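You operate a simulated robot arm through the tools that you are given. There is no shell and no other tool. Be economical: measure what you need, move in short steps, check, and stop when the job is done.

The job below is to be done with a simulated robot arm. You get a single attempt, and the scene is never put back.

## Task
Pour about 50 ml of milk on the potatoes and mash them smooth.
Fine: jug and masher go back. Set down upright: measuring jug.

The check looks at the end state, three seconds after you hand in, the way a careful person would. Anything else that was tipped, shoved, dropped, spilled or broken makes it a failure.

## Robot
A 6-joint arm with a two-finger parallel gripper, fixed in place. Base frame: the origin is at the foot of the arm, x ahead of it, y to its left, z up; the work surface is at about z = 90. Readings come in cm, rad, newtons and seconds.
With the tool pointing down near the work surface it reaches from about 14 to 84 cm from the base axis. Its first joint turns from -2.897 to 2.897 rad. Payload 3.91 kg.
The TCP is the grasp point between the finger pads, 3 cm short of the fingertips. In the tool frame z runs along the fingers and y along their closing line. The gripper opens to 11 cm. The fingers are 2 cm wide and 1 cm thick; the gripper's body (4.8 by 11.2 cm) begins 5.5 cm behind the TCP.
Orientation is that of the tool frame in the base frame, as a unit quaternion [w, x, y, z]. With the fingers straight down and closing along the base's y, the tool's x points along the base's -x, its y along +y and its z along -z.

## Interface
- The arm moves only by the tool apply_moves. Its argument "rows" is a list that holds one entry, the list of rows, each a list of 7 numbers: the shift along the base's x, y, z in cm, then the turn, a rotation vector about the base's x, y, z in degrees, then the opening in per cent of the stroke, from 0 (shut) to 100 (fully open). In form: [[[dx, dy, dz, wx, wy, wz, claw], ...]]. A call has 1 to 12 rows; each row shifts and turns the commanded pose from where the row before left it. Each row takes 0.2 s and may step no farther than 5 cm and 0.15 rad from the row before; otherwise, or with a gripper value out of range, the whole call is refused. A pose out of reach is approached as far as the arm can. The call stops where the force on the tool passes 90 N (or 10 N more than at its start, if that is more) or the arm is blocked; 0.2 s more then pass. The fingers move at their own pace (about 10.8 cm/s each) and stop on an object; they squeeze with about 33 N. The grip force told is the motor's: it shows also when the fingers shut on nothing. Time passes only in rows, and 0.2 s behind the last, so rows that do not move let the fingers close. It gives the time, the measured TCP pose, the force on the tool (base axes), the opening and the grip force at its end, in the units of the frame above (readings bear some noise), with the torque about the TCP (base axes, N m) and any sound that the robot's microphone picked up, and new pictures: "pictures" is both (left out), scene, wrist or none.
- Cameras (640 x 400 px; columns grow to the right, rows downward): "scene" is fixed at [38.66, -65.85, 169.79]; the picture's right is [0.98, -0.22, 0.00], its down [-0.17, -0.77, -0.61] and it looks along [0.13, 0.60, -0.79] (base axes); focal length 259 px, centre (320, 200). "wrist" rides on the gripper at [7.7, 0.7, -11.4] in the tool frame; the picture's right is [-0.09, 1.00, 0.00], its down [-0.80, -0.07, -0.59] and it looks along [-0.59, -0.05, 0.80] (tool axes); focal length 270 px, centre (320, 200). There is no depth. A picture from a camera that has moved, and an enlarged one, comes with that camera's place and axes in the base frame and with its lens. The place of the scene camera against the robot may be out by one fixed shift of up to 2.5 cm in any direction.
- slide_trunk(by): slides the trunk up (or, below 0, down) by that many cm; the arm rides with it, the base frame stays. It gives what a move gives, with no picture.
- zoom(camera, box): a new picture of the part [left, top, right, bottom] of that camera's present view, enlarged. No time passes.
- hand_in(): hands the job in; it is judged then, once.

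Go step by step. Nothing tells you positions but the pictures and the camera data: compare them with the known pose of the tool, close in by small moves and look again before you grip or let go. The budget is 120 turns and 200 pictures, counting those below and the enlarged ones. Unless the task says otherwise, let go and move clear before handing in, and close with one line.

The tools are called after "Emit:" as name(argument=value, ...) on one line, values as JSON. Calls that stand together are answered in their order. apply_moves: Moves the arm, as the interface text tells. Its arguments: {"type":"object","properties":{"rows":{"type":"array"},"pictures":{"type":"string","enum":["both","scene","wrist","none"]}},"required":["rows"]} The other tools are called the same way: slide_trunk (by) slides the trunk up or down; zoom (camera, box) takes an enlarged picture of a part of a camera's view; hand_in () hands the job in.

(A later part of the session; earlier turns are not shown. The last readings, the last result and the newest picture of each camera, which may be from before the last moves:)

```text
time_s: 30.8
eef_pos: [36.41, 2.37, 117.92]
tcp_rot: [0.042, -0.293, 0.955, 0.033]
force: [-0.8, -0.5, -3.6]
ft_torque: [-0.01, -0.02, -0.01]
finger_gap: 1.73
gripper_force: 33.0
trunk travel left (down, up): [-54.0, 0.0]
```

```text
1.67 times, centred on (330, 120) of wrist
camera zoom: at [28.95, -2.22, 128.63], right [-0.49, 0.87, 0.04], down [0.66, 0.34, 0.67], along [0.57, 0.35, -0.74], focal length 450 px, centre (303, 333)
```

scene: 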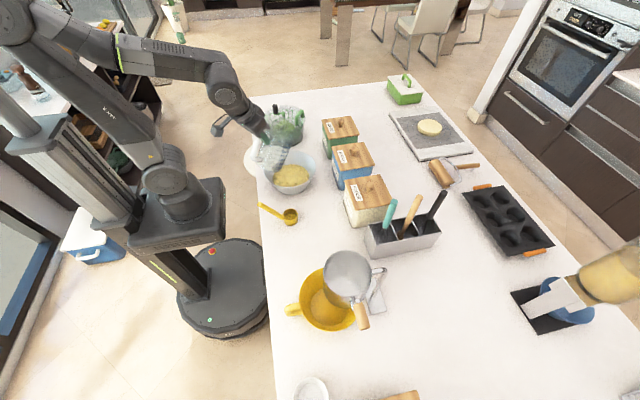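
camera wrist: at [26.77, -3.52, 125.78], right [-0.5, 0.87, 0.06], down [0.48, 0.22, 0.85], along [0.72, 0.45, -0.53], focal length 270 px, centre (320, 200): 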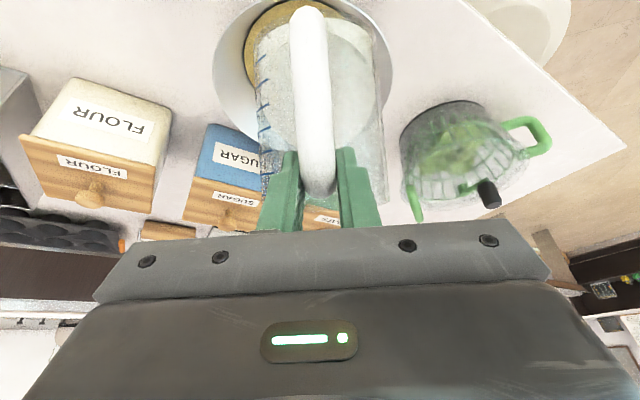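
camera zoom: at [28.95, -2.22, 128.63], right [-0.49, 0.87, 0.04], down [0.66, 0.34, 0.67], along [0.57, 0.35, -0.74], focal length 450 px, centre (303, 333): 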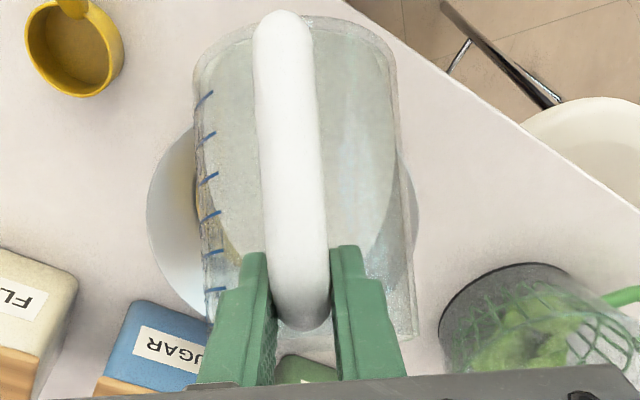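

Milk approaches the rim but isn't pouring yet. Continuing in small increments, watching weight and picture.

Emit:
apply_moves(rows=[[[0, 0, 0, -1.06, 1.7, 0, 0], [0, 0, 0, -1.06, 1.7, 0, 0], [0, 0, 0, 0, 0, 0, 0], [0, 0, 0, 0, 0, 0, 0]]], pictures="none")

Emit:
apply_moves(rows=[[[0, 0, 0, -1.06, 1.7, 0, 0], [0, 0, 0, 0, 0, 0, 0], [0, 0, 0, 0, 0, 0, 0]]], pictures="none")

Emit:
zoom(camera="scene", box=[230, 110, 350, 210])

Emit:
zoom(camera="wrist", box=[180, 0, 480, 240])

```text
time_s: 31.8
eef_pos: [36.37, 2.32, 117.8]
tcp_rot: [0.007, -0.292, 0.956, 0.022]
force: [0.7, -0.6, -4.8]
ft_torque: [0.0, -0.03, 0.0]
finger_gap: 1.75
gripper_force: 33.1
trunk travel left (down, up): [-54.0, 0.0]
```

```text
time_s: 32.5
eef_pos: [36.32, 2.34, 117.95]
tcp_rot: [-0.008, -0.291, 0.956, 0.018]
force: [-0.9, -0.5, -3.8]
ft_torque: [0.05, -0.05, -0.01]
finger_gap: 1.75
gripper_force: 32.4
trunk travel left (down, up): [-54.0, 0.0]
```

```text
4.00 times, centred on (290, 160) of scene
camera zoom: at [38.66, -65.85, 169.79], right [0.98, -0.22, 0.0], down [-0.17, -0.77, -0.61], along [0.13, 0.6, -0.79], focal length 1037 px, centre (440, 360)
```

zoom: 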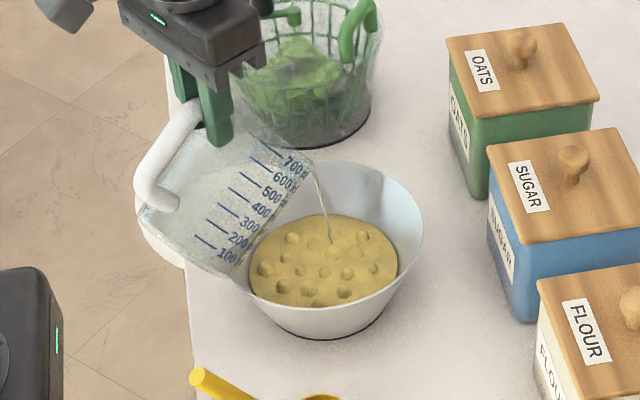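

```text
1.67 times, centred on (330, 120) of wrist
camera zoom: at [29.92, -1.61, 129.48], right [-0.48, 0.88, 0.04], down [0.72, 0.37, 0.59], along [0.5, 0.31, -0.81], focal length 450 px, centre (303, 333)
```

zoom: 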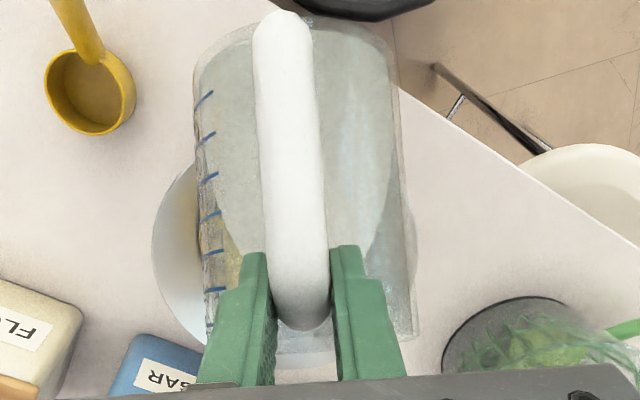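

A thin stream now falls into the bowl at ~58° tilt. I'll hold here briefly and see how it develops.

Emit:
apply_moves(rows=[[[0, 0, 0, 0, 0, 0, 0], [0, 0, 0, 0, 0, 0, 0], [0, 0, 0, 0, 0, 0, 0]]], pictures="none")

Emit:
zoom(camera="scene", box=[230, 110, 350, 210])

```text
time_s: 33.4
eef_pos: [36.26, 2.33, 117.9]
tcp_rot: [-0.008, -0.291, 0.956, 0.018]
force: [-0.7, -0.5, -3.3]
ft_torque: [0.0, -0.06, -0.02]
finger_gap: 1.77
gripper_force: 33.1
trunk travel left (down, up): [-54.0, 0.0]
```

```text
4.00 times, centred on (290, 160) of scene
camera zoom: at [38.66, -65.85, 169.79], right [0.98, -0.22, 0.0], down [-0.17, -0.77, -0.61], along [0.13, 0.6, -0.79], focal length 1037 px, centre (440, 360)
```

zoom: 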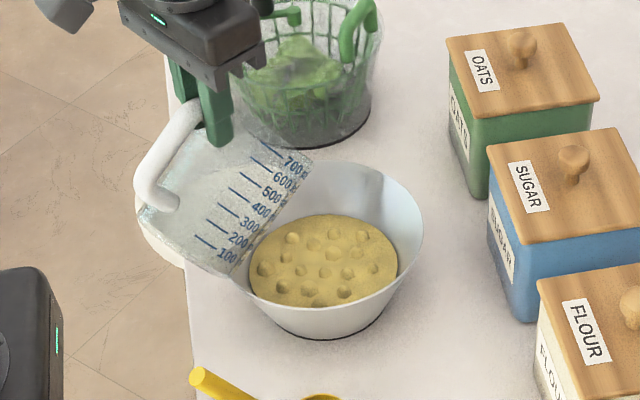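

The flow stopped on its own, so the liquid level follows the angle. I'll tilt back, swing to a comfortable spot and read the level before pouring more.

Emit:
apply_moves(rows=[[[0, 0, 0, 3.2, -5.1, 0, 0], [0, 0, 0, 3.2, -5.1, 0, 0], [0, 0, 0, 3.2, -5.1, 0, 0], [0, 0, 0, 3.2, -5.1, 0, 0], [0, 0, 2, 0, 0, 0, 0], [0, 1, 3, 0, 0, 0, 0], [0.2, 2.5, 3, 0, 0, 0, 0], [0.2, 3, 2, 0, 0, 0, 0], [0.2, 3, 0, 0, 0, 0, 0], [0.2, 3, 0, 0, 0, 0, 0], [0.2, 3, 0, 0, 0, 0, 0], [0, 1, 0, 0, 0, 0, 0]]], pictures="none")

Emit:
apply_moves(rows=[[[0, 0, 0, 3.5, -5.6, 0, 0], [0, 0, 0, 3.5, -5.6, 0, 0], [0, 0, 0, 3.5, -5.6, 0, 0], [0, 0, 0, 3.5, -5.6, 0, 0], [0, 0, 0, 2.6, -4, 0, 0], [0, 0, 0, 0, 0, 0, 0], [0, 0, 0, 0, 0, 0, 0]]], pictures="wrist")

Emit:
zoom(camera="wrist", box=[230, 0, 400, 170])

Emit:
zoom(camera="scene", box=[220, 50, 320, 120])

```text
time_s: 36.0
eef_pos: [37.33, 18.94, 127.88]
tcp_rot: [0.194, -0.289, 0.935, 0.073]
force: [0.4, -0.5, -3.2]
ft_torque: [-0.05, 0.03, -0.02]
finger_gap: 1.75
gripper_force: 33.2
trunk travel left (down, up): [-54.0, 0.0]
```

```text
time_s: 37.5
eef_pos: [37.43, 18.81, 127.88]
tcp_rot: [0.441, -0.267, 0.846, 0.138]
force: [0.2, -0.2, -4.1]
ft_torque: [-0.13, 0.17, -0.04]
finger_gap: 1.78
gripper_force: 33.5
trunk travel left (down, up): [-54.0, 0.0]
camera wrist: at [25.67, 11.57, 128.23], right [-0.53, 0.85, 0.07], down [0.02, -0.07, 1.0], along [0.85, 0.53, 0.02], focal length 270 px, centre (320, 200)
```

wrist: 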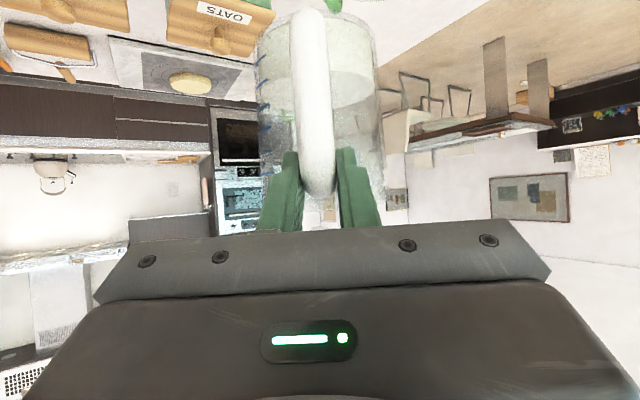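

```text
2.35 times, centred on (315, 85) of wrist
camera zoom: at [25.67, 11.57, 128.23], right [-0.53, 0.85, 0.07], down [0.02, -0.07, 1.0], along [0.85, 0.53, 0.02], focal length 636 px, centre (332, 471)
```

zoom: 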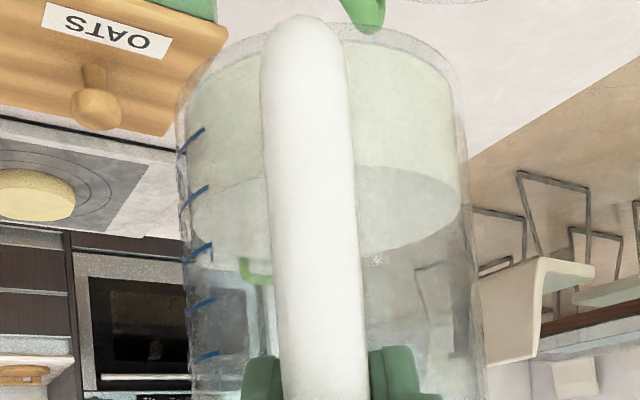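

```text
5.71 times, centred on (270, 85) of scene
camera zoom: at [38.66, -65.85, 169.79], right [0.98, -0.22, 0.0], down [-0.17, -0.77, -0.61], along [0.13, 0.6, -0.79], focal length 1482 px, centre (606, 857)
```

zoom: 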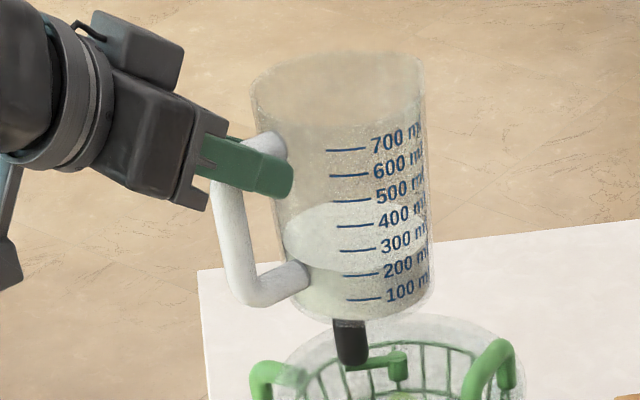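

The level now reads roughly 215–230 ml against about 250 before. I'll zoom closer to get a precise reading.

Emit:
zoom(camera="scene", box=[255, 75, 305, 110])

Emit:
zoom(camera="wrist", box=[245, 30, 345, 110])

Emit:
apply_moves(rows=[[[0, 0, 0, 0, 0, 0, 0]]], pictures="none")

Emit:
apply_moves(rows=[[[0, 0, 0, 0, 0, 0, 0]]], pictures="none")

Emit:
apply_moves(rows=[[[0, 0, 0, 0, 0, 0, 0]]], pictures="none")

Emit:
apply_moves(rows=[[[0, 0, 0, 0, 0, 0, 0]]], pictures="none")

Emit:
apply_moves(rows=[[[0, 0, 0, 0, 0, 0, 0]]], pictures="none")

Emit:
apply_moves(rows=[[[0, 0, 0, 0, 0, 0, 0]]], pictures="none")

```text
11.43 times, centred on (280, 92) of scene
camera zoom: at [38.66, -65.85, 169.79], right [0.98, -0.22, 0.0], down [-0.17, -0.77, -0.61], along [0.13, 0.6, -0.79], focal length 2963 px, centre (777, 1429)
```

zoom: 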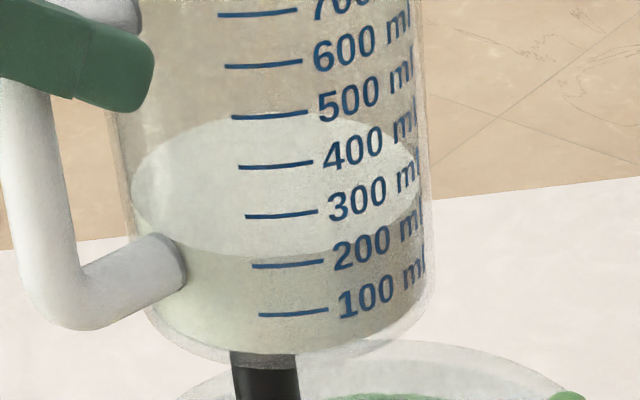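

```text
5.00 times, centred on (295, 70) of wrist
camera zoom: at [25.67, 11.57, 128.23], right [-0.53, 0.85, 0.07], down [0.02, -0.07, 1.0], along [0.85, 0.53, 0.02], focal length 1351 px, centre (445, 850)
```

zoom: 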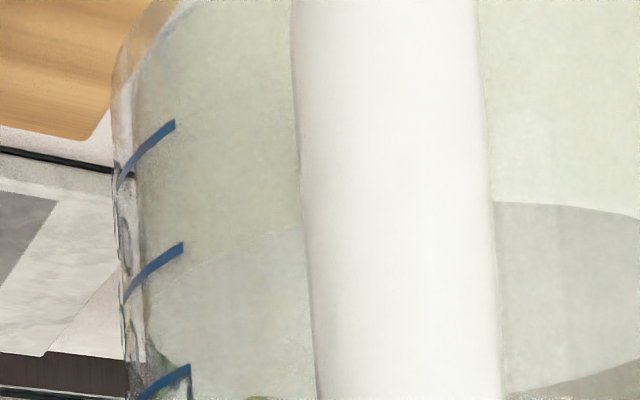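

```text
time_s: 38.0
eef_pos: [37.32, 18.81, 127.86]
tcp_rot: [0.44, -0.267, 0.846, 0.137]
force: [0.1, -0.6, -3.8]
ft_torque: [-0.11, 0.21, -0.03]
finger_gap: 1.73
gripper_force: 33.1
trunk travel left (down, up): [-54.0, 0.0]
```

```text
time_s: 38.4
eef_pos: [37.35, 18.86, 127.85]
tcp_rot: [0.44, -0.268, 0.846, 0.137]
force: [-0.4, 0.7, -3.2]
ft_torque: [-0.15, 0.18, -0.06]
finger_gap: 1.73
gripper_force: 32.7
trunk travel left (down, up): [-54.0, 0.0]
```

```text
time_s: 38.8
eef_pos: [37.36, 18.81, 127.91]
tcp_rot: [0.439, -0.268, 0.846, 0.138]
force: [-0.5, -0.6, -2.9]
ft_torque: [-0.16, 0.14, 0.02]
finger_gap: 1.76
gripper_force: 33.1
trunk travel left (down, up): [-54.0, 0.0]
```

```text
time_s: 39.1
eef_pos: [37.3, 18.79, 127.89]
tcp_rot: [0.44, -0.267, 0.846, 0.137]
force: [0.3, 0.0, -3.1]
ft_torque: [-0.17, 0.15, 0.03]
finger_gap: 1.72
gripper_force: 33.0
trunk travel left (down, up): [-54.0, 0.0]
```

```text
time_s: 39.5
eef_pos: [37.3, 18.78, 127.84]
tcp_rot: [0.44, -0.267, 0.846, 0.138]
force: [0.2, -0.6, -4.2]
ft_torque: [-0.1, 0.17, -0.03]
finger_gap: 1.75
gripper_force: 32.8
trunk travel left (down, up): [-54.0, 0.0]
```

```text
time_s: 40.0
eef_pos: [37.43, 18.73, 127.96]
tcp_rot: [0.44, -0.267, 0.846, 0.138]
force: [0.0, -0.1, -3.5]
ft_torque: [-0.15, 0.2, -0.02]
finger_gap: 1.73
gripper_force: 32.9
trunk travel left (down, up): [-54.0, 0.0]
```

The scene reading gives about 210 ml now and the force drop suggests roughly 45 g. To compare like with like, I'll return to the exact pose of the earlier "lifted" picture above its spot and repeat that picture.

Emit:
apply_moves(rows=[[[0.6, 2.5, 0.5, 0, 0, 0, 0], [0.8, 3.5, 0.5, 0, 0, -5.5, 0], [0.8, 3.5, 0, 0, 0, -5.5, 0], [0.8, 3.5, 0, 0.5, -1.1, 0, 0], [0.8, 3.5, 0, 0, 0, 0, 0], [0.8, 3.5, 0, 0, 0, 0, 0], [0.8, 3.5, 0, 0, 0, 0, 0], [0.8, 3.5, 0, 0, 0, 0, 0], [0.8, 3.5, 0, 0, 0, 0, 0], [0.8, 3.5, 0, 0, 0, 0, 0], [0.8, 3, 0, 0, 0, 0, 0], [0.3, 1.4, 0, 0, 0, 0, 0]]], pictures="none")

Emit:
apply_moves(rows=[[[0, 0, -1, 0, 0, 0, 0], [0, 0, -2.5, 0, 0, 0, 0], [0, 0, -3, 0, 0, 0, 0], [0, 0, -3, 0, 0, 0, 0], [0, 0, -3, 0, 0, 0, 0], [0, 0, -3, 0, 0, 0, 0], [0, 0, -2.5, 0, 0, 0, 0], [0, 0, -2, 0, 0, 0, 0], [0, 0, -1.5, 0, 0, 0, 0], [0, 0, -1, 0, 0, 0, 0], [0, 0, 0, 0, 0, 0, 0]]], pictures="wrist")

Emit:
zoom(camera="scene", box=[250, 70, 330, 120])

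```text
time_s: 42.5
eef_pos: [46.27, 57.3, 128.79]
tcp_rot: [0.46, -0.185, 0.863, 0.097]
force: [-0.4, 0.5, -3.8]
ft_torque: [-0.1, 0.2, 0.0]
finger_gap: 1.76
gripper_force: 33.4
trunk travel left (down, up): [-54.0, 0.0]
```

```text
time_s: 45.0
eef_pos: [46.13, 57.24, 106.54]
tcp_rot: [0.46, -0.184, 0.863, 0.096]
force: [0.8, 0.6, -4.2]
ft_torque: [-0.08, 0.22, 0.03]
finger_gap: 1.78
gripper_force: 33.2
trunk travel left (down, up): [-54.0, 0.0]
camera wrist: at [33.38, 52.43, 106.42], right [-0.36, 0.93, 0.07], down [-0.02, -0.08, 1.0], along [0.93, 0.36, 0.04], focal length 270 px, centre (320, 200)
```

wrist: 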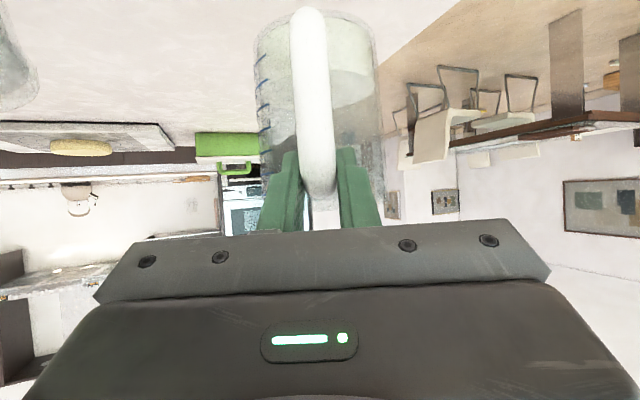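

```text
8.00 times, centred on (290, 95) of scene
camera zoom: at [38.66, -65.85, 169.79], right [0.98, -0.22, 0.0], down [-0.17, -0.77, -0.61], along [0.13, 0.6, -0.79], focal length 2074 px, centre (560, 1040)
```

zoom: 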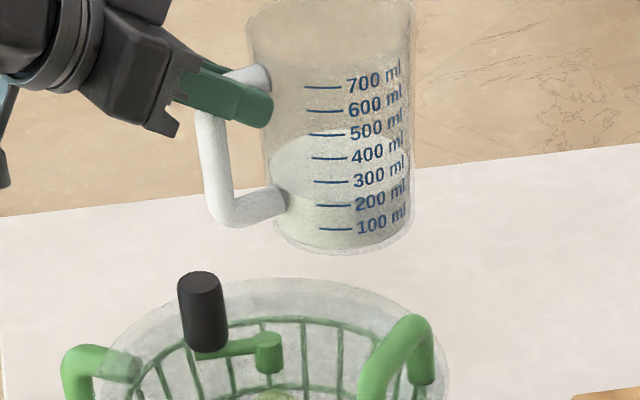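

Same-view comparison: the surface dropped about 11 px of 23.5 px per 100 ml, so ~45–50 ml went in, and the jug can go back. I'll shift 0.4 cm toward its original spot and lower it gently.

Emit:
apply_moves(rows=[[[0.4, 0.1, -1.5, 0, 0, 0, 0], [0, 0, -1.5, 0, 0, 0, 0], [0, 0, -1, 0, 0, 0, 0], [0, 0, -0.7, 0, 0, 0, 0], [0, 0, 0, 0, 0, 0, 0]]], pictures="none")

Emit:
apply_moves(rows=[[[0, 0, -0.3, 0, 0, 0, 0]]], pictures="none")

Emit:
apply_moves(rows=[[[0, 0, -0.3, 0, 0, 0, 0]]], pictures="wrist")

Emit:
zoom(camera="scene", box=[250, 70, 330, 120])

```text
time_s: 46.1
eef_pos: [46.53, 57.35, 101.62]
tcp_rot: [0.46, -0.184, 0.863, 0.096]
force: [-0.8, -0.2, -2.7]
ft_torque: [-0.09, 0.18, -0.03]
finger_gap: 1.76
gripper_force: 32.9
trunk travel left (down, up): [-54.0, 0.0]
```

```text
time_s: 46.5
eef_pos: [46.54, 57.28, 101.38]
tcp_rot: [0.46, -0.184, 0.863, 0.097]
force: [0.1, 0.5, -3.9]
ft_torque: [-0.07, 0.18, 0.03]
finger_gap: 1.77
gripper_force: 32.0
trunk travel left (down, up): [-54.0, 0.0]
```

```text
time_s: 47.0
eef_pos: [46.71, 57.26, 101.13]
tcp_rot: [0.462, -0.184, 0.862, 0.098]
force: [-0.4, -0.4, 0.3]
ft_torque: [0.16, -0.19, 0.03]
finger_gap: 1.75
gripper_force: 33.4
trunk travel left (down, up): [-54.0, 0.0]
camera wrist: at [33.78, 52.47, 101.24], right [-0.36, 0.93, 0.07], down [-0.02, -0.08, 1.0], along [0.93, 0.36, 0.05], focal length 270 px, centre (320, 200)
```

wrist: 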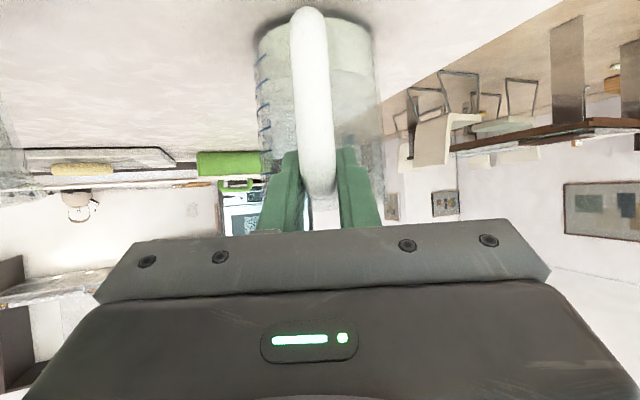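

```text
8.00 times, centred on (290, 95) of scene
camera zoom: at [38.66, -65.85, 169.79], right [0.98, -0.22, 0.0], down [-0.17, -0.77, -0.61], along [0.13, 0.6, -0.79], focal length 2074 px, centre (560, 1040)
```

zoom: 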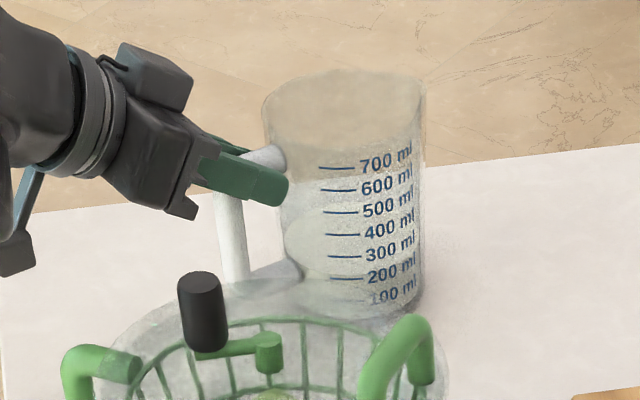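

The counter carries the jug now. I'll open and back straight off.

Emit:
apply_moves(rows=[[[0, 0, -0.1, 0, 0, 0, 20], [0, 0, 0, 0, 0, 0, 35], [0, 0, 0, 0, 0, 0, 35], [-1.5, -0.67, 0, 0, 0, 0, 35], [-2.5, -1.1, 0, 0, 0, 0, 35], [-3.5, -1.5, 0, 0, 0, 0, 35], [-3.5, -1.5, 0, 0, 0, 0, 35], [0, 0, 3, 0, 0, 0, 35], [0, 0, 4, 0, 0, 0, 35]]], pictures="wrist")

Emit:
zoom(camera="scene", box=[250, 70, 330, 120])

Emit:
zoom(camera="scene", box=[240, 130, 340, 210])

```text
time_s: 49.0
eef_pos: [35.68, 52.45, 108.0]
tcp_rot: [0.461, -0.183, 0.863, 0.096]
force: [0.4, -0.1, -0.5]
ft_torque: [0.03, -0.01, 0.02]
finger_gap: 3.85
gripper_force: 0.0
trunk travel left (down, up): [-54.0, 0.0]
camera wrist: at [22.8, 47.59, 108.1], right [-0.36, 0.93, 0.07], down [-0.02, -0.08, 1.0], along [0.93, 0.36, 0.04], focal length 270 px, centre (320, 200)
```

wrist: 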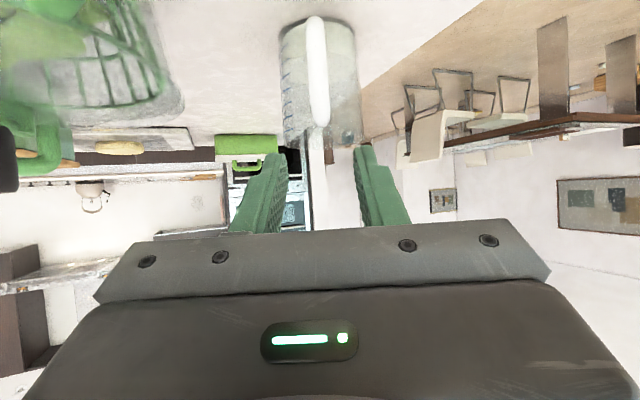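

```text
8.00 times, centred on (290, 95) of scene
camera zoom: at [38.66, -65.85, 169.79], right [0.98, -0.22, 0.0], down [-0.17, -0.77, -0.61], along [0.13, 0.6, -0.79], focal length 2074 px, centre (560, 1040)
```

zoom: 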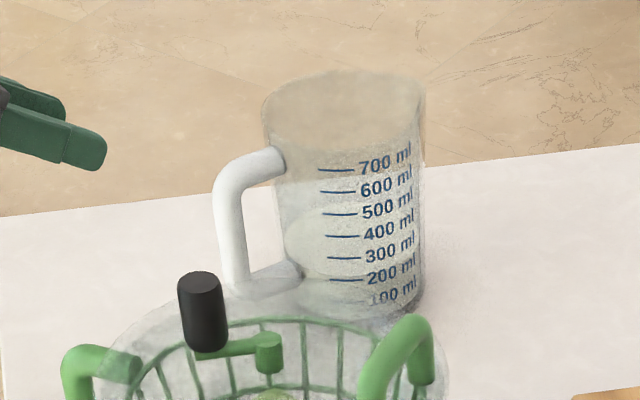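

```text
5.00 times, centred on (290, 170) of scene
camera zoom: at [38.66, -65.85, 169.79], right [0.98, -0.22, 0.0], down [-0.17, -0.77, -0.61], along [0.13, 0.6, -0.79], focal length 1296 px, centre (470, 350)
```

zoom: 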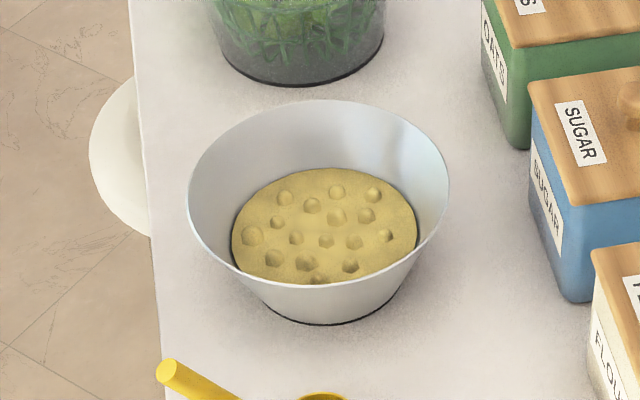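

Jug stands upright in its place and there are no spills. Next is the masher: I'll rise, reduce the tilt, and swing across toward the holder.

Emit:
apply_moves(rows=[[[0, -1, 4, -2.6, 5.9, 0, 35], [0, -1, 4, -2.6, 5.9, 0, 35], [0, -1, 4, -2.6, 5.9, 0, 35], [0, -2, 4, -2.6, 5.9, 0, 35], [0.5, -4, 3, 0, 0, 0, 35], [1, -4.5, 3, 0, 0, 0, 35], [1, -4.5, 0, 0, 0, 0, 35], [1, -4.5, 0, 0, 0, -7, 35], [1, -4.5, 0, 0, 0, -7, 35], [1, -4.5, 0, 0, 0, -7, 35], [1, -4.5, 0, 0, 0, -7, 35], [1, -4.5, 0, 0, 0, -7, 35]]], pictures="none")

Emit:
apply_moves(rows=[[[1, -4.5, 0, 0, 0, -7, 35], [1, -4.5, 0, 0, 0, 0, 35], [1, -4.5, 0, 0, 0, 0, 35], [1, -4.5, 0, 0, 0, 0, 35], [1, -4.5, 0, 0, 0, 0, 35], [1, -4, 0, 0, 0, 0, 35], [1, -2, 0, 0, 0, 0, 35], [0, 0, 0, 0, 0, 0, 35]]], pictures="both")

```text
refused: row 5 steps farther than a row can; nothing moved
```

```text
time_s: 50.8
eef_pos: [42.59, 24.11, 108.01]
tcp_rot: [0.466, -0.13, 0.873, 0.067]
force: [-0.4, -0.3, -0.8]
ft_torque: [-0.02, 0.0, 0.03]
finger_gap: 3.84
gripper_force: 0.0
trunk travel left (down, up): [-54.0, 0.0]
camera wrist: at [29.28, 20.8, 108.06], right [-0.24, 0.97, 0.07], down [-0.03, -0.08, 1.0], along [0.97, 0.24, 0.04], focal length 270 px, centre (320, 200)
```

scene: 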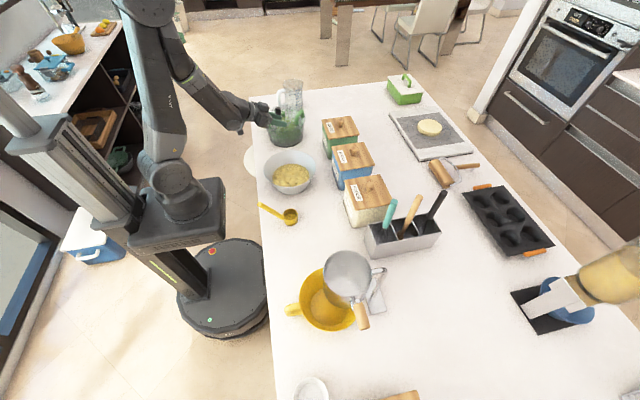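
wrist: 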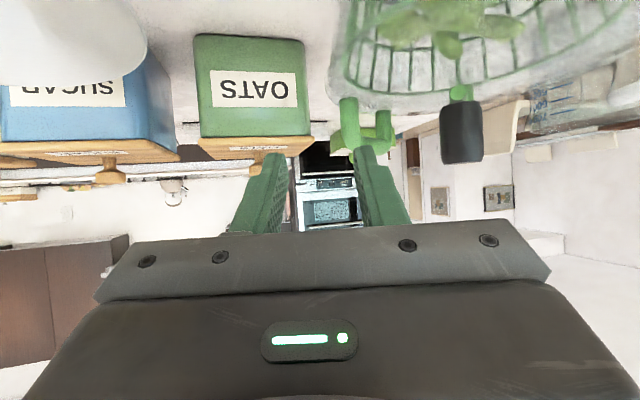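

The first call was refused, so the second swept lower than I intended, past the salad spinner. I'll rise now and check the spinner wasn't touched.

Emit:
apply_moves(rows=[[[0, 0, 4, 0, 0, 0, 35], [0, 0, 4.5, 0, 0, 0, 35], [0, 0, 4.5, 0, 0, 0, 35], [0, 0, 4.5, 0, 0, 0, 35], [0, 0, 4.5, 0, 0, 0, 35]]], pictures="scene")

Emit:
zoom(camera="scene", box=[240, 70, 400, 170])

```text
time_s: 52.0
eef_pos: [42.63, 24.1, 129.91]
tcp_rot: [0.466, -0.131, 0.872, 0.069]
force: [-0.4, -0.2, 0.0]
ft_torque: [0.0, 0.01, 0.0]
finger_gap: 3.84
gripper_force: 0.2
trunk travel left (down, up): [-54.0, 0.0]
```

scene: 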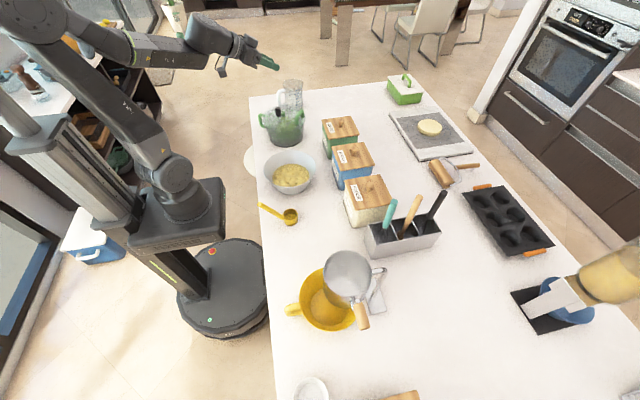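

```text
4.00 times, centred on (320, 120) of scene
camera zoom: at [38.66, -65.85, 169.79], right [0.98, -0.22, 0.0], down [-0.17, -0.77, -0.61], along [0.13, 0.6, -0.79], focal length 1037 px, centre (320, 520)
```

zoom: 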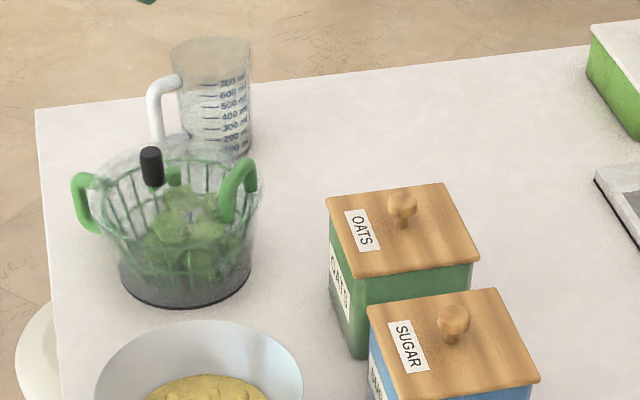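

The spinner body and jug stand where they were; only the free crank turned slightly. I continue toward the holder at safe height, reducing the tilt.

Emit:
apply_moves(rows=[[[1, -3, 0.5, -1.7, 5.8, 0, 35], [1, -3, 0.5, -1.7, 5.8, 0, 35], [1, -3, 0, -1.7, 5.8, 0, 35], [1, -3, 0, -1.7, 5.8, 0, 35], [1, -4.5, 0, 0, 0, -7, 35], [1, -4.5, 0, 0, 0, -7, 35], [1, -4.5, 0, 0, 0, -7, 35], [1, -4.5, 0, 0, 0, -7, 35], [1, -4.5, 0, 0, 0, -7, 35], [1, -4.5, 0, 0, 0, 0, 35], [1, -3, 0, 0, 0, 0, 35], [0, 0, 0, 0, 0, 0, 35]]], pictures="both")

```text
time_s: 54.5
eef_pos: [53.53, -18.0, 131.11]
tcp_rot: [0.273, 0.151, 0.949, -0.043]
force: [0.6, 0.1, 0.4]
ft_torque: [-0.01, 0.0, 0.04]
finger_gap: 3.83
gripper_force: 0.0
trunk travel left (down, up): [-54.0, 0.0]
camera wrist: at [41.76, -13.31, 136.79], right [0.38, 0.92, 0.05], down [0.32, -0.18, 0.93], along [0.87, -0.34, -0.37], focal length 270 px, centre (320, 200)
```

scene: 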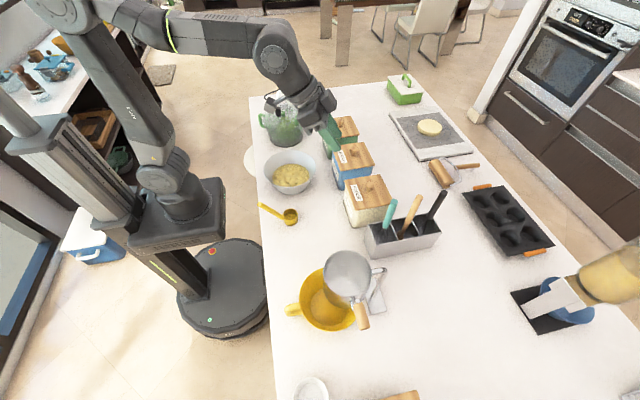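
wrist: 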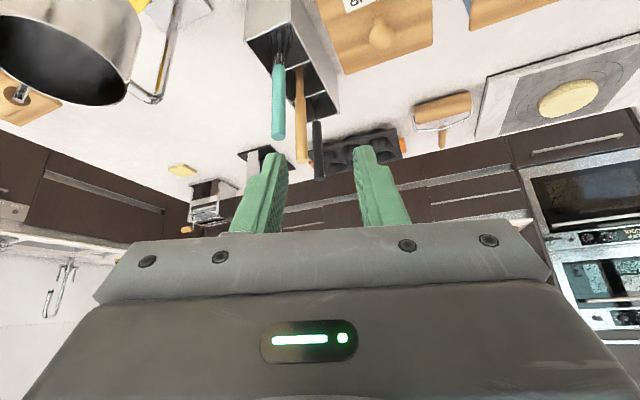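

Triangulating both views: the masher handle is vertical at about (82, -29), z 103.5–115.5, with the spoon handle 7.5 cm nearer at x≈74.6. To avoid the spoon I'll come in from the +y side (tool azimuth about -65°), so I'm turning and moving to a pre-approach point.

Emit:
apply_moves(rows=[[[2.5, 0, 0, 0, 0, -7.8, 45], [2.5, 0, 0, 0, 0, -7.8, 45], [2.5, 0, 0, 0, 0, -7.8, 45], [2.5, 0, 0, 0, 0, -7.8, 45], [2.5, 0, 0, 0, 0, -7.8, 45], [2.5, 0, 0, 0, 0, -7.8, 45], [2.5, 0, 0, -7.2, -3.4, 0, 45], [2.5, 0, -1, -7.2, -3.4, 0, 45], [2.5, 0, -2, 0, 0, 0, 45], [0, 0, -2, 0, 0, 0, 45], [0, 0, 0, 0, 0, 0, 45]]], pictures="both")

```text
time_s: 57.0
eef_pos: [76.08, -17.97, 125.96]
tcp_rot: [0.343, 0.49, 0.771, -0.217]
force: [-0.7, -0.2, 0.3]
ft_torque: [0.03, -0.01, 0.0]
finger_gap: 4.96
gripper_force: 0.0
trunk travel left (down, up): [-54.0, 0.0]
camera wrist: at [70.96, -5.24, 127.96], right [0.93, 0.37, 0.07], down [-0.03, -0.12, 0.99], along [0.38, -0.92, -0.1], focal length 270 px, centre (320, 200)
```

scene: 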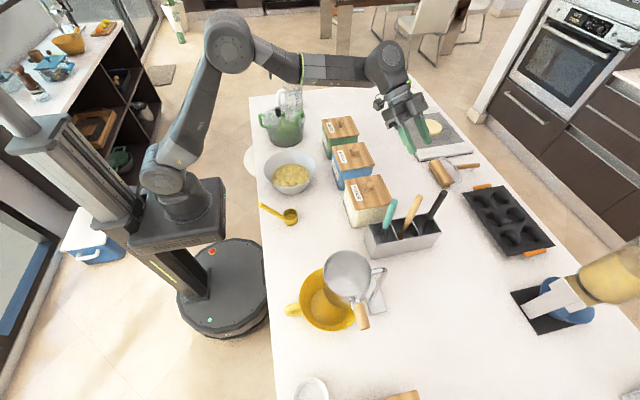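
wrist: 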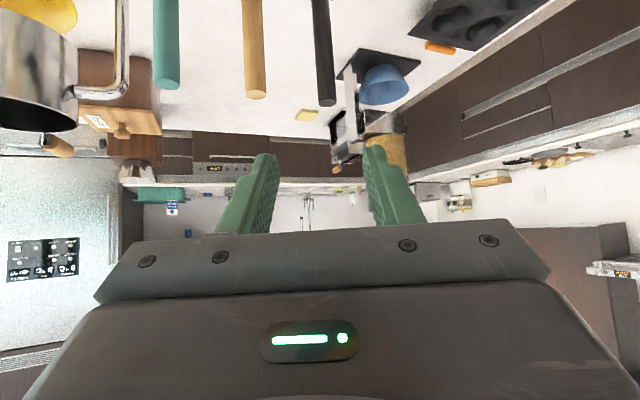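

The handle top computes again to about (82.4, -29.3, 115.5). Lowering to z≈113 then advancing partway.

Emit:
apply_moves(rows=[[[0.5, 0.2, -3, 0, 0, 0, 45], [0.5, 0.2, -4, 0, 0, 0, 45], [0.5, -0.5, -4, 0, 0, 0, 45], [0.8, -2, -1.5, 0, 0, 0, 45], [0.8, -2, 0, 0, 0, 0, 45], [0.8, -2, 0, 0, 0, 0, 45], [0, 0, 0, 0, 0, 0, 45]]], pictures="both")

Emit:
zoom(camera="scene", box=[360, 150, 480, 250])

```text
time_s: 58.5
eef_pos: [79.93, -24.06, 113.49]
tcp_rot: [0.344, 0.491, 0.771, -0.217]
force: [0.5, 0.6, -1.2]
ft_torque: [0.0, -0.03, 0.0]
finger_gap: 4.96
gripper_force: 0.1
trunk travel left (down, up): [-54.0, 0.0]
camera wrist: at [74.82, -11.36, 115.55], right [0.93, 0.37, 0.07], down [-0.03, -0.12, 0.99], along [0.38, -0.92, -0.1], focal length 270 px, centre (320, 200)
```

scene: 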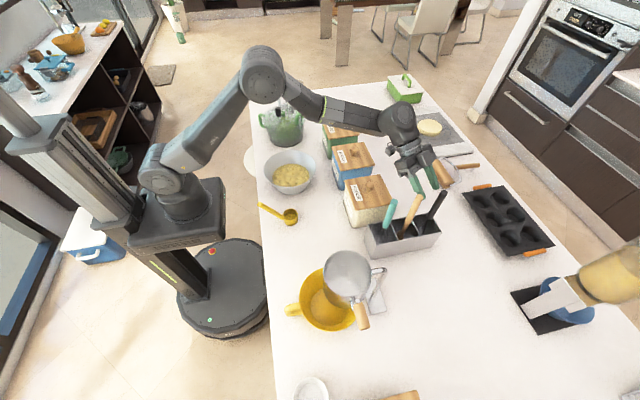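
wrist: 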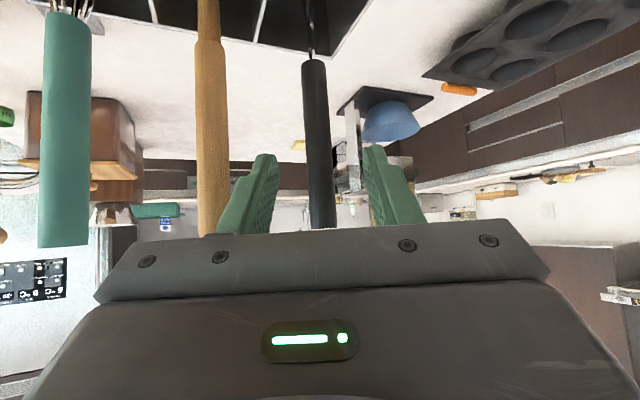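

```text
4.00 times, centred on (420, 200) of scene
camera zoom: at [38.66, -65.85, 169.79], right [0.98, -0.22, 0.0], down [-0.17, -0.77, -0.61], along [0.13, 0.6, -0.79], focal length 1037 px, centre (-80, 200)
```

zoom: 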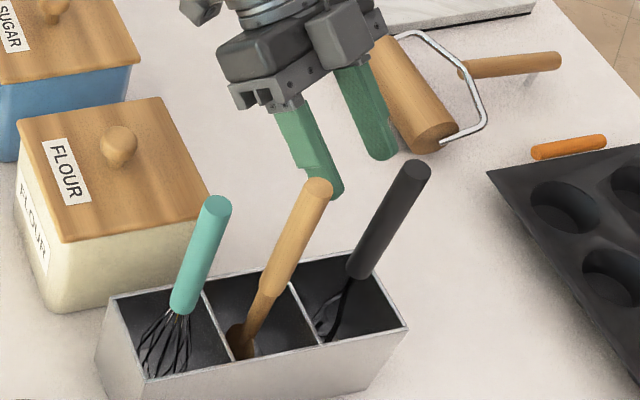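

The handle is centred between the fingers, about 5.8 cm ahead. Advancing the rest and lowering to grip near z 111.5.

Emit:
apply_moves(rows=[[[0.8, -1.7, -0.7, 0, 0, 0, 40], [0.8, -1.7, -0.7, 0, 0, 0, 40], [0.7, -1.6, -0.6, 0, 0, 0, 40], [0, 0, 0, 0, 0, 0, 40]]], pictures="wrist")

Emit:
zoom(camera="scene", box=[380, 160, 460, 220])

```text
time_s: 59.5
eef_pos: [82.23, -29.04, 111.56]
tcp_rot: [0.343, 0.49, 0.771, -0.216]
force: [0.1, 0.1, 0.6]
ft_torque: [-0.03, 0.02, 0.01]
finger_gap: 4.39
gripper_force: 0.1
trunk travel left (down, up): [-54.0, 0.0]
camera wrist: at [77.07, -16.28, 113.55], right [0.93, 0.37, 0.07], down [-0.03, -0.12, 0.99], along [0.38, -0.92, -0.1], focal length 270 px, centre (320, 200)
```

wrist: 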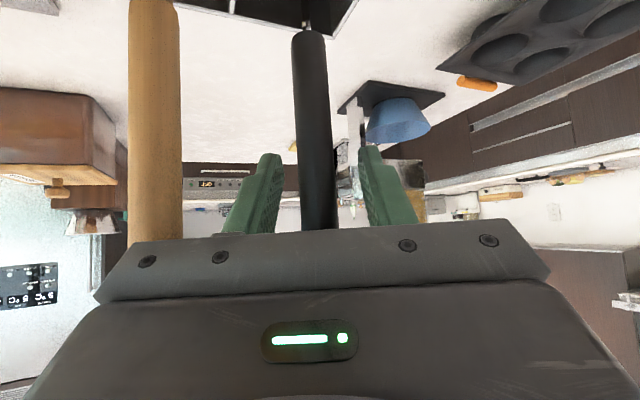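

```text
6.67 times, centred on (420, 190) of scene
camera zoom: at [38.66, -65.85, 169.79], right [0.98, -0.22, 0.0], down [-0.17, -0.77, -0.61], along [0.13, 0.6, -0.79], focal length 1728 px, centre (-347, 267)
```

zoom: 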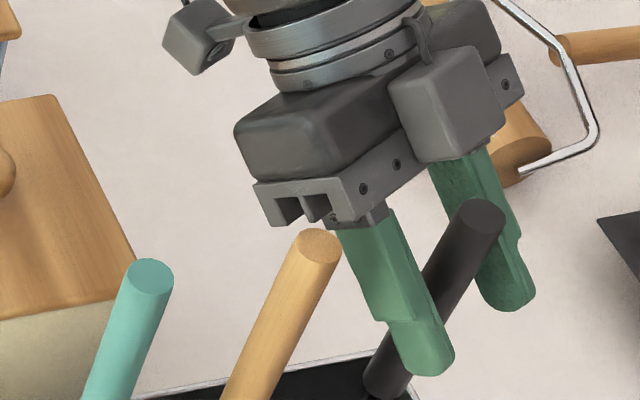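

The handle lies between the pads near the TCP. Closing now.

Emit:
apply_moves(rows=[[[-0.2, -0.1, 0, 0, 0, 0, 30], [0.1, -0.3, 0, 0, 0, 0, 20], [0, 0, 0, 0, 0, 0, 5], [0, 0, 0, 0, 0, 0, 0], [0, 0, 0, 0, 0, 0, 0], [0, 0, 0, 0, 0, 0, 0]]], pictures="none")

Emit:
apply_moves(rows=[[[0, 0, 0.5, 0, 0, 0, 0], [0, 0, 0.8, 0, 0, 0, 0], [0, 0, 0.8, 0, 0, 0, 0]]], pictures="wrist")

Emit:
zoom(camera="scene", box=[380, 160, 460, 220])

```text
time_s: 61.0
eef_pos: [82.1, -29.5, 111.53]
tcp_rot: [0.343, 0.491, 0.771, -0.217]
force: [0.7, -1.1, 1.7]
ft_torque: [-0.07, -0.1, -0.02]
finger_gap: 2.21
gripper_force: 32.8
trunk travel left (down, up): [-54.0, 0.0]
```

```text
time_s: 61.8
eef_pos: [82.21, -29.46, 113.6]
tcp_rot: [0.344, 0.49, 0.772, -0.216]
force: [0.3, 0.0, -1.5]
ft_torque: [-0.02, -0.01, 0.04]
finger_gap: 2.26
gripper_force: 33.0
trunk travel left (down, up): [-54.0, 0.0]
camera wrist: at [77.04, -16.68, 115.65], right [0.93, 0.37, 0.07], down [-0.03, -0.12, 0.99], along [0.38, -0.92, -0.1], focal length 270 px, centre (320, 200)
```

wrist: 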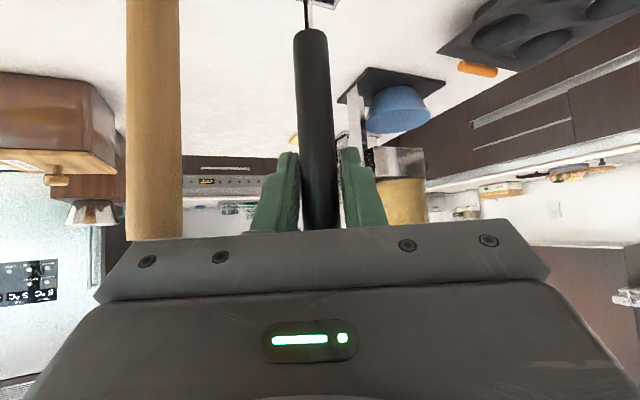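

```text
6.67 times, centred on (420, 190) of scene
camera zoom: at [38.66, -65.85, 169.79], right [0.98, -0.22, 0.0], down [-0.17, -0.77, -0.61], along [0.13, 0.6, -0.79], focal length 1728 px, centre (-347, 267)
```

zoom: 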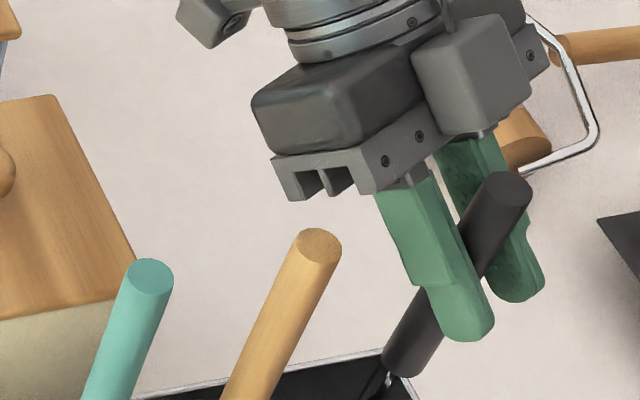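

The masher rises with the gripper, no slip (return pose noted: TCP (82.1, -29.5, 111.5)). Lifting it straight out of the holder.

Emit:
apply_moves(rows=[[[0, 0, 1.4, 0, 0, 0, 0], [0, 0, 1.5, 0, 0, 0, 0], [0, 0, 1.5, 0, 0, 0, 0], [0, 0, 1.5, 0, 0, 0, 0], [0, 0, 1.5, 0, 0, 0, 0], [0, 0, 1.5, 0, 0, 0, 0], [0, 0, 1.5, 0, 0, 0, 0], [0, 0, 0, 0, 0, 0, 0]]], pictures="both")

Emit:
zoom(camera="scene", box=[360, 140, 480, 260])

```text
time_s: 63.5
eef_pos: [82.09, -29.43, 124.04]
tcp_rot: [0.343, 0.49, 0.772, -0.216]
force: [0.1, 0.4, -0.6]
ft_torque: [0.01, -0.02, 0.0]
finger_gap: 2.24
gripper_force: 32.7
trunk travel left (down, up): [-54.0, 0.0]
camera wrist: at [77.04, -16.69, 126.06], right [0.93, 0.37, 0.07], down [-0.03, -0.12, 0.99], along [0.38, -0.92, -0.1], focal length 270 px, centre (320, 200)
```

scene: 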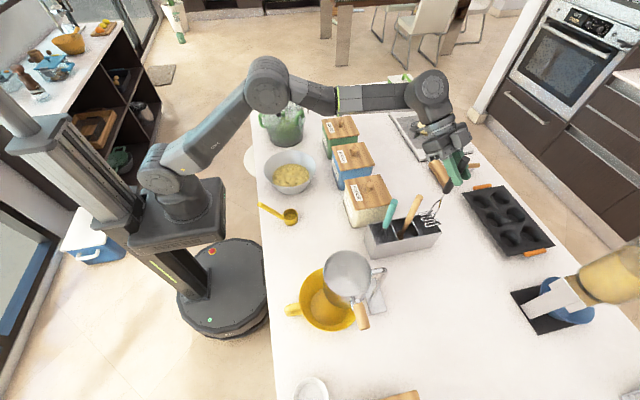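
wrist: 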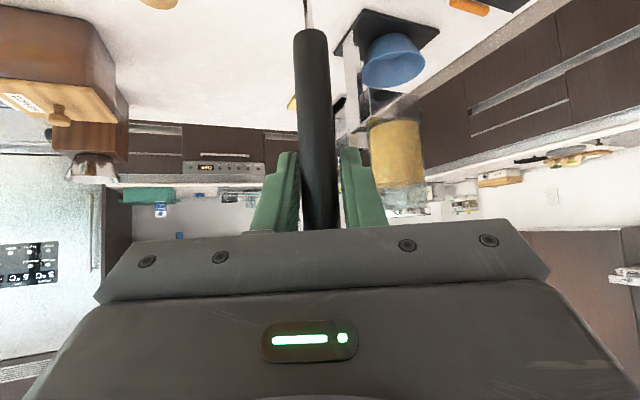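

```text
3.33 times, centred on (420, 200) of scene
camera zoom: at [38.66, -65.85, 169.79], right [0.98, -0.22, 0.0], down [-0.17, -0.77, -0.61], along [0.13, 0.6, -0.79], focal length 864 px, centre (-13, 200)
```

zoom: 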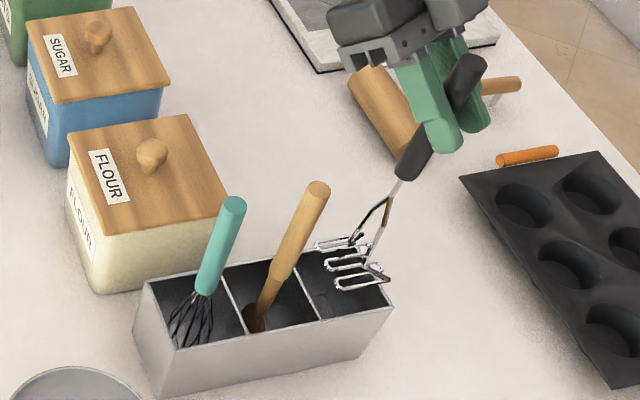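

The head (zig-zag wire) is clear of the holder rim by a couple of cm. I'll rise slightly, shift to the open area at +y, then up high to pass over the canisters.

Emit:
apply_moves(rows=[[[-0.2, 0, 1.5, 0, 0, 0, 0], [-0.3, 1, 1.2, 0, 0, 0, 0], [-0.5, 2.5, 1, 0, 0, 0, 0], [-0.5, 3, 1.5, 0, 0, 0, 0], [-1, 3, 2, 0, 0, 0, 0], [-1, 3, 2, 0, 0, 0, 0], [-1.5, 3, 2, 0, 0, 0, 0], [-2, 2, 2, 0, 0, 0, 0], [0, 0, 0, 0, 0, 0, 0]]], pictures="both")

```text
time_s: 65.5
eef_pos: [75.21, -11.91, 137.26]
tcp_rot: [0.343, 0.49, 0.771, -0.217]
force: [-0.1, 0.4, -0.7]
ft_torque: [-0.01, 0.06, -0.01]
finger_gap: 2.23
gripper_force: 32.7
trunk travel left (down, up): [-54.0, 0.0]
camera wrist: at [70.06, 0.84, 139.3], right [0.93, 0.37, 0.07], down [-0.02, -0.12, 0.99], along [0.38, -0.92, -0.1], focal length 270 px, centre (320, 200)
```

scene: 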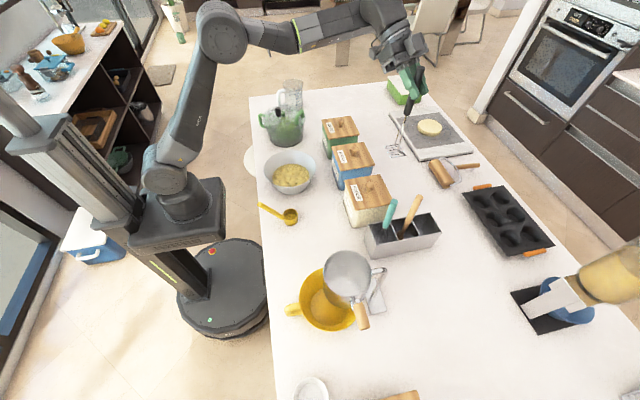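
wrist: 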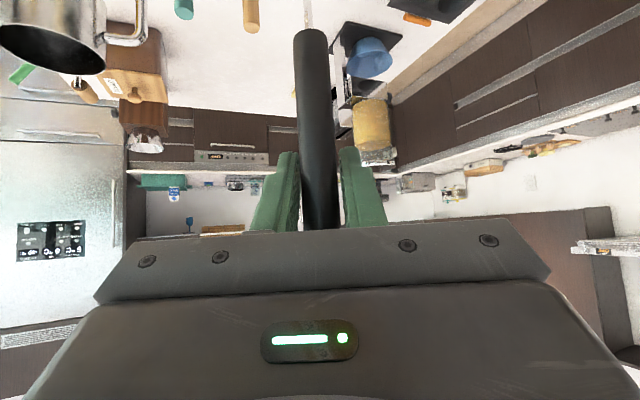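

Masher head is at about z 117, above the canisters. Carrying it over to the bowl centre.

Emit:
apply_moves(rows=[[[-3, 1.7, 0, 0, 0, 0, 0], [-3.6, 2, 0, 0, 0, 0, 0], [-3.7, 2.1, 0, 0, 0, 0, 0], [-3.7, 2.1, 0, 0, 0, 0, 0], [-3.7, 2.1, 0, 0, 0, 0, 0], [-3.7, 2.1, 0, 0, 0, 0, 0], [-3.7, 2.1, 0, 0, 0, 0, 0], [-3.7, 2.1, 0, 0, 0, 0, 0], [-3.4, 1.9, 0, 0, 0, 0, 0], [0, 0, 0, 0, 0, 0, 0]]], pictures="both")

Emit:
zoom(camera="scene", box=[220, 80, 360, 200])

```text
time_s: 67.8
eef_pos: [42.94, 6.25, 137.26]
tcp_rot: [0.344, 0.49, 0.771, -0.217]
force: [0.9, 0.5, -1.0]
ft_torque: [0.01, 0.0, -0.02]
finger_gap: 2.19
gripper_force: 32.9
trunk travel left (down, up): [-54.0, 0.0]
camera wrist: at [37.85, 18.99, 139.22], right [0.93, 0.37, 0.07], down [-0.02, -0.12, 0.99], along [0.38, -0.92, -0.1], focal length 270 px, centre (320, 200)
```

scene: 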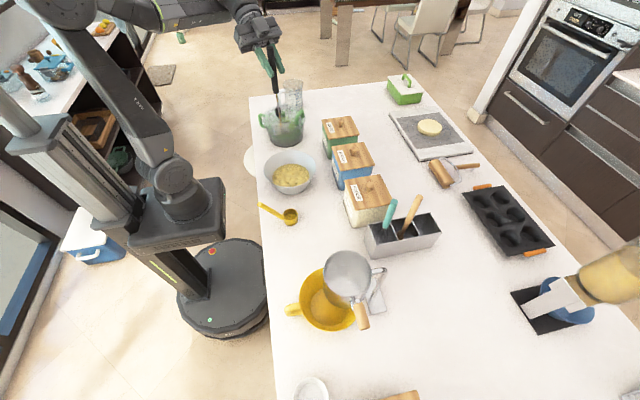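
wrist: 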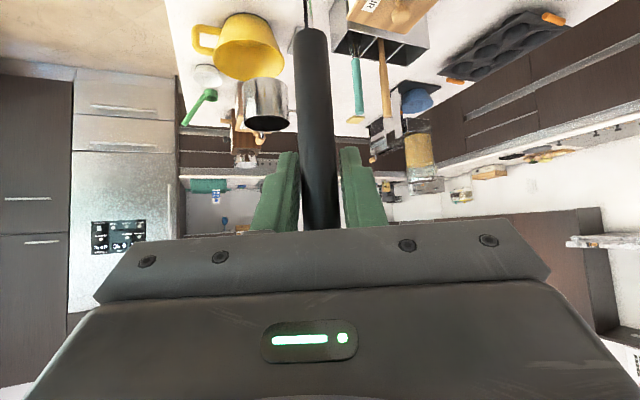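

```text
3.33 times, centred on (290, 140) of scene
camera zoom: at [38.66, -65.85, 169.79], right [0.98, -0.22, 0.0], down [-0.17, -0.77, -0.61], along [0.13, 0.6, -0.79], focal length 864 px, centre (420, 400)
```

zoom: 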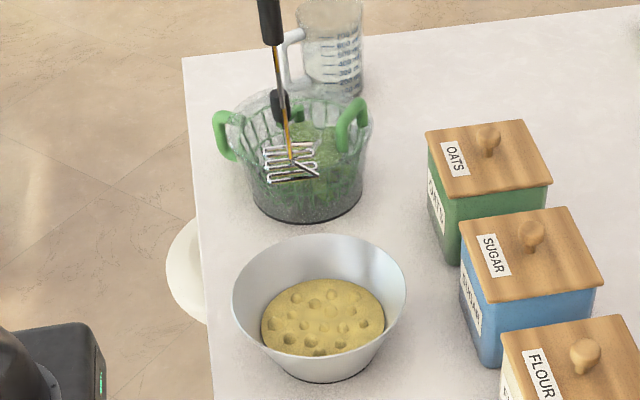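

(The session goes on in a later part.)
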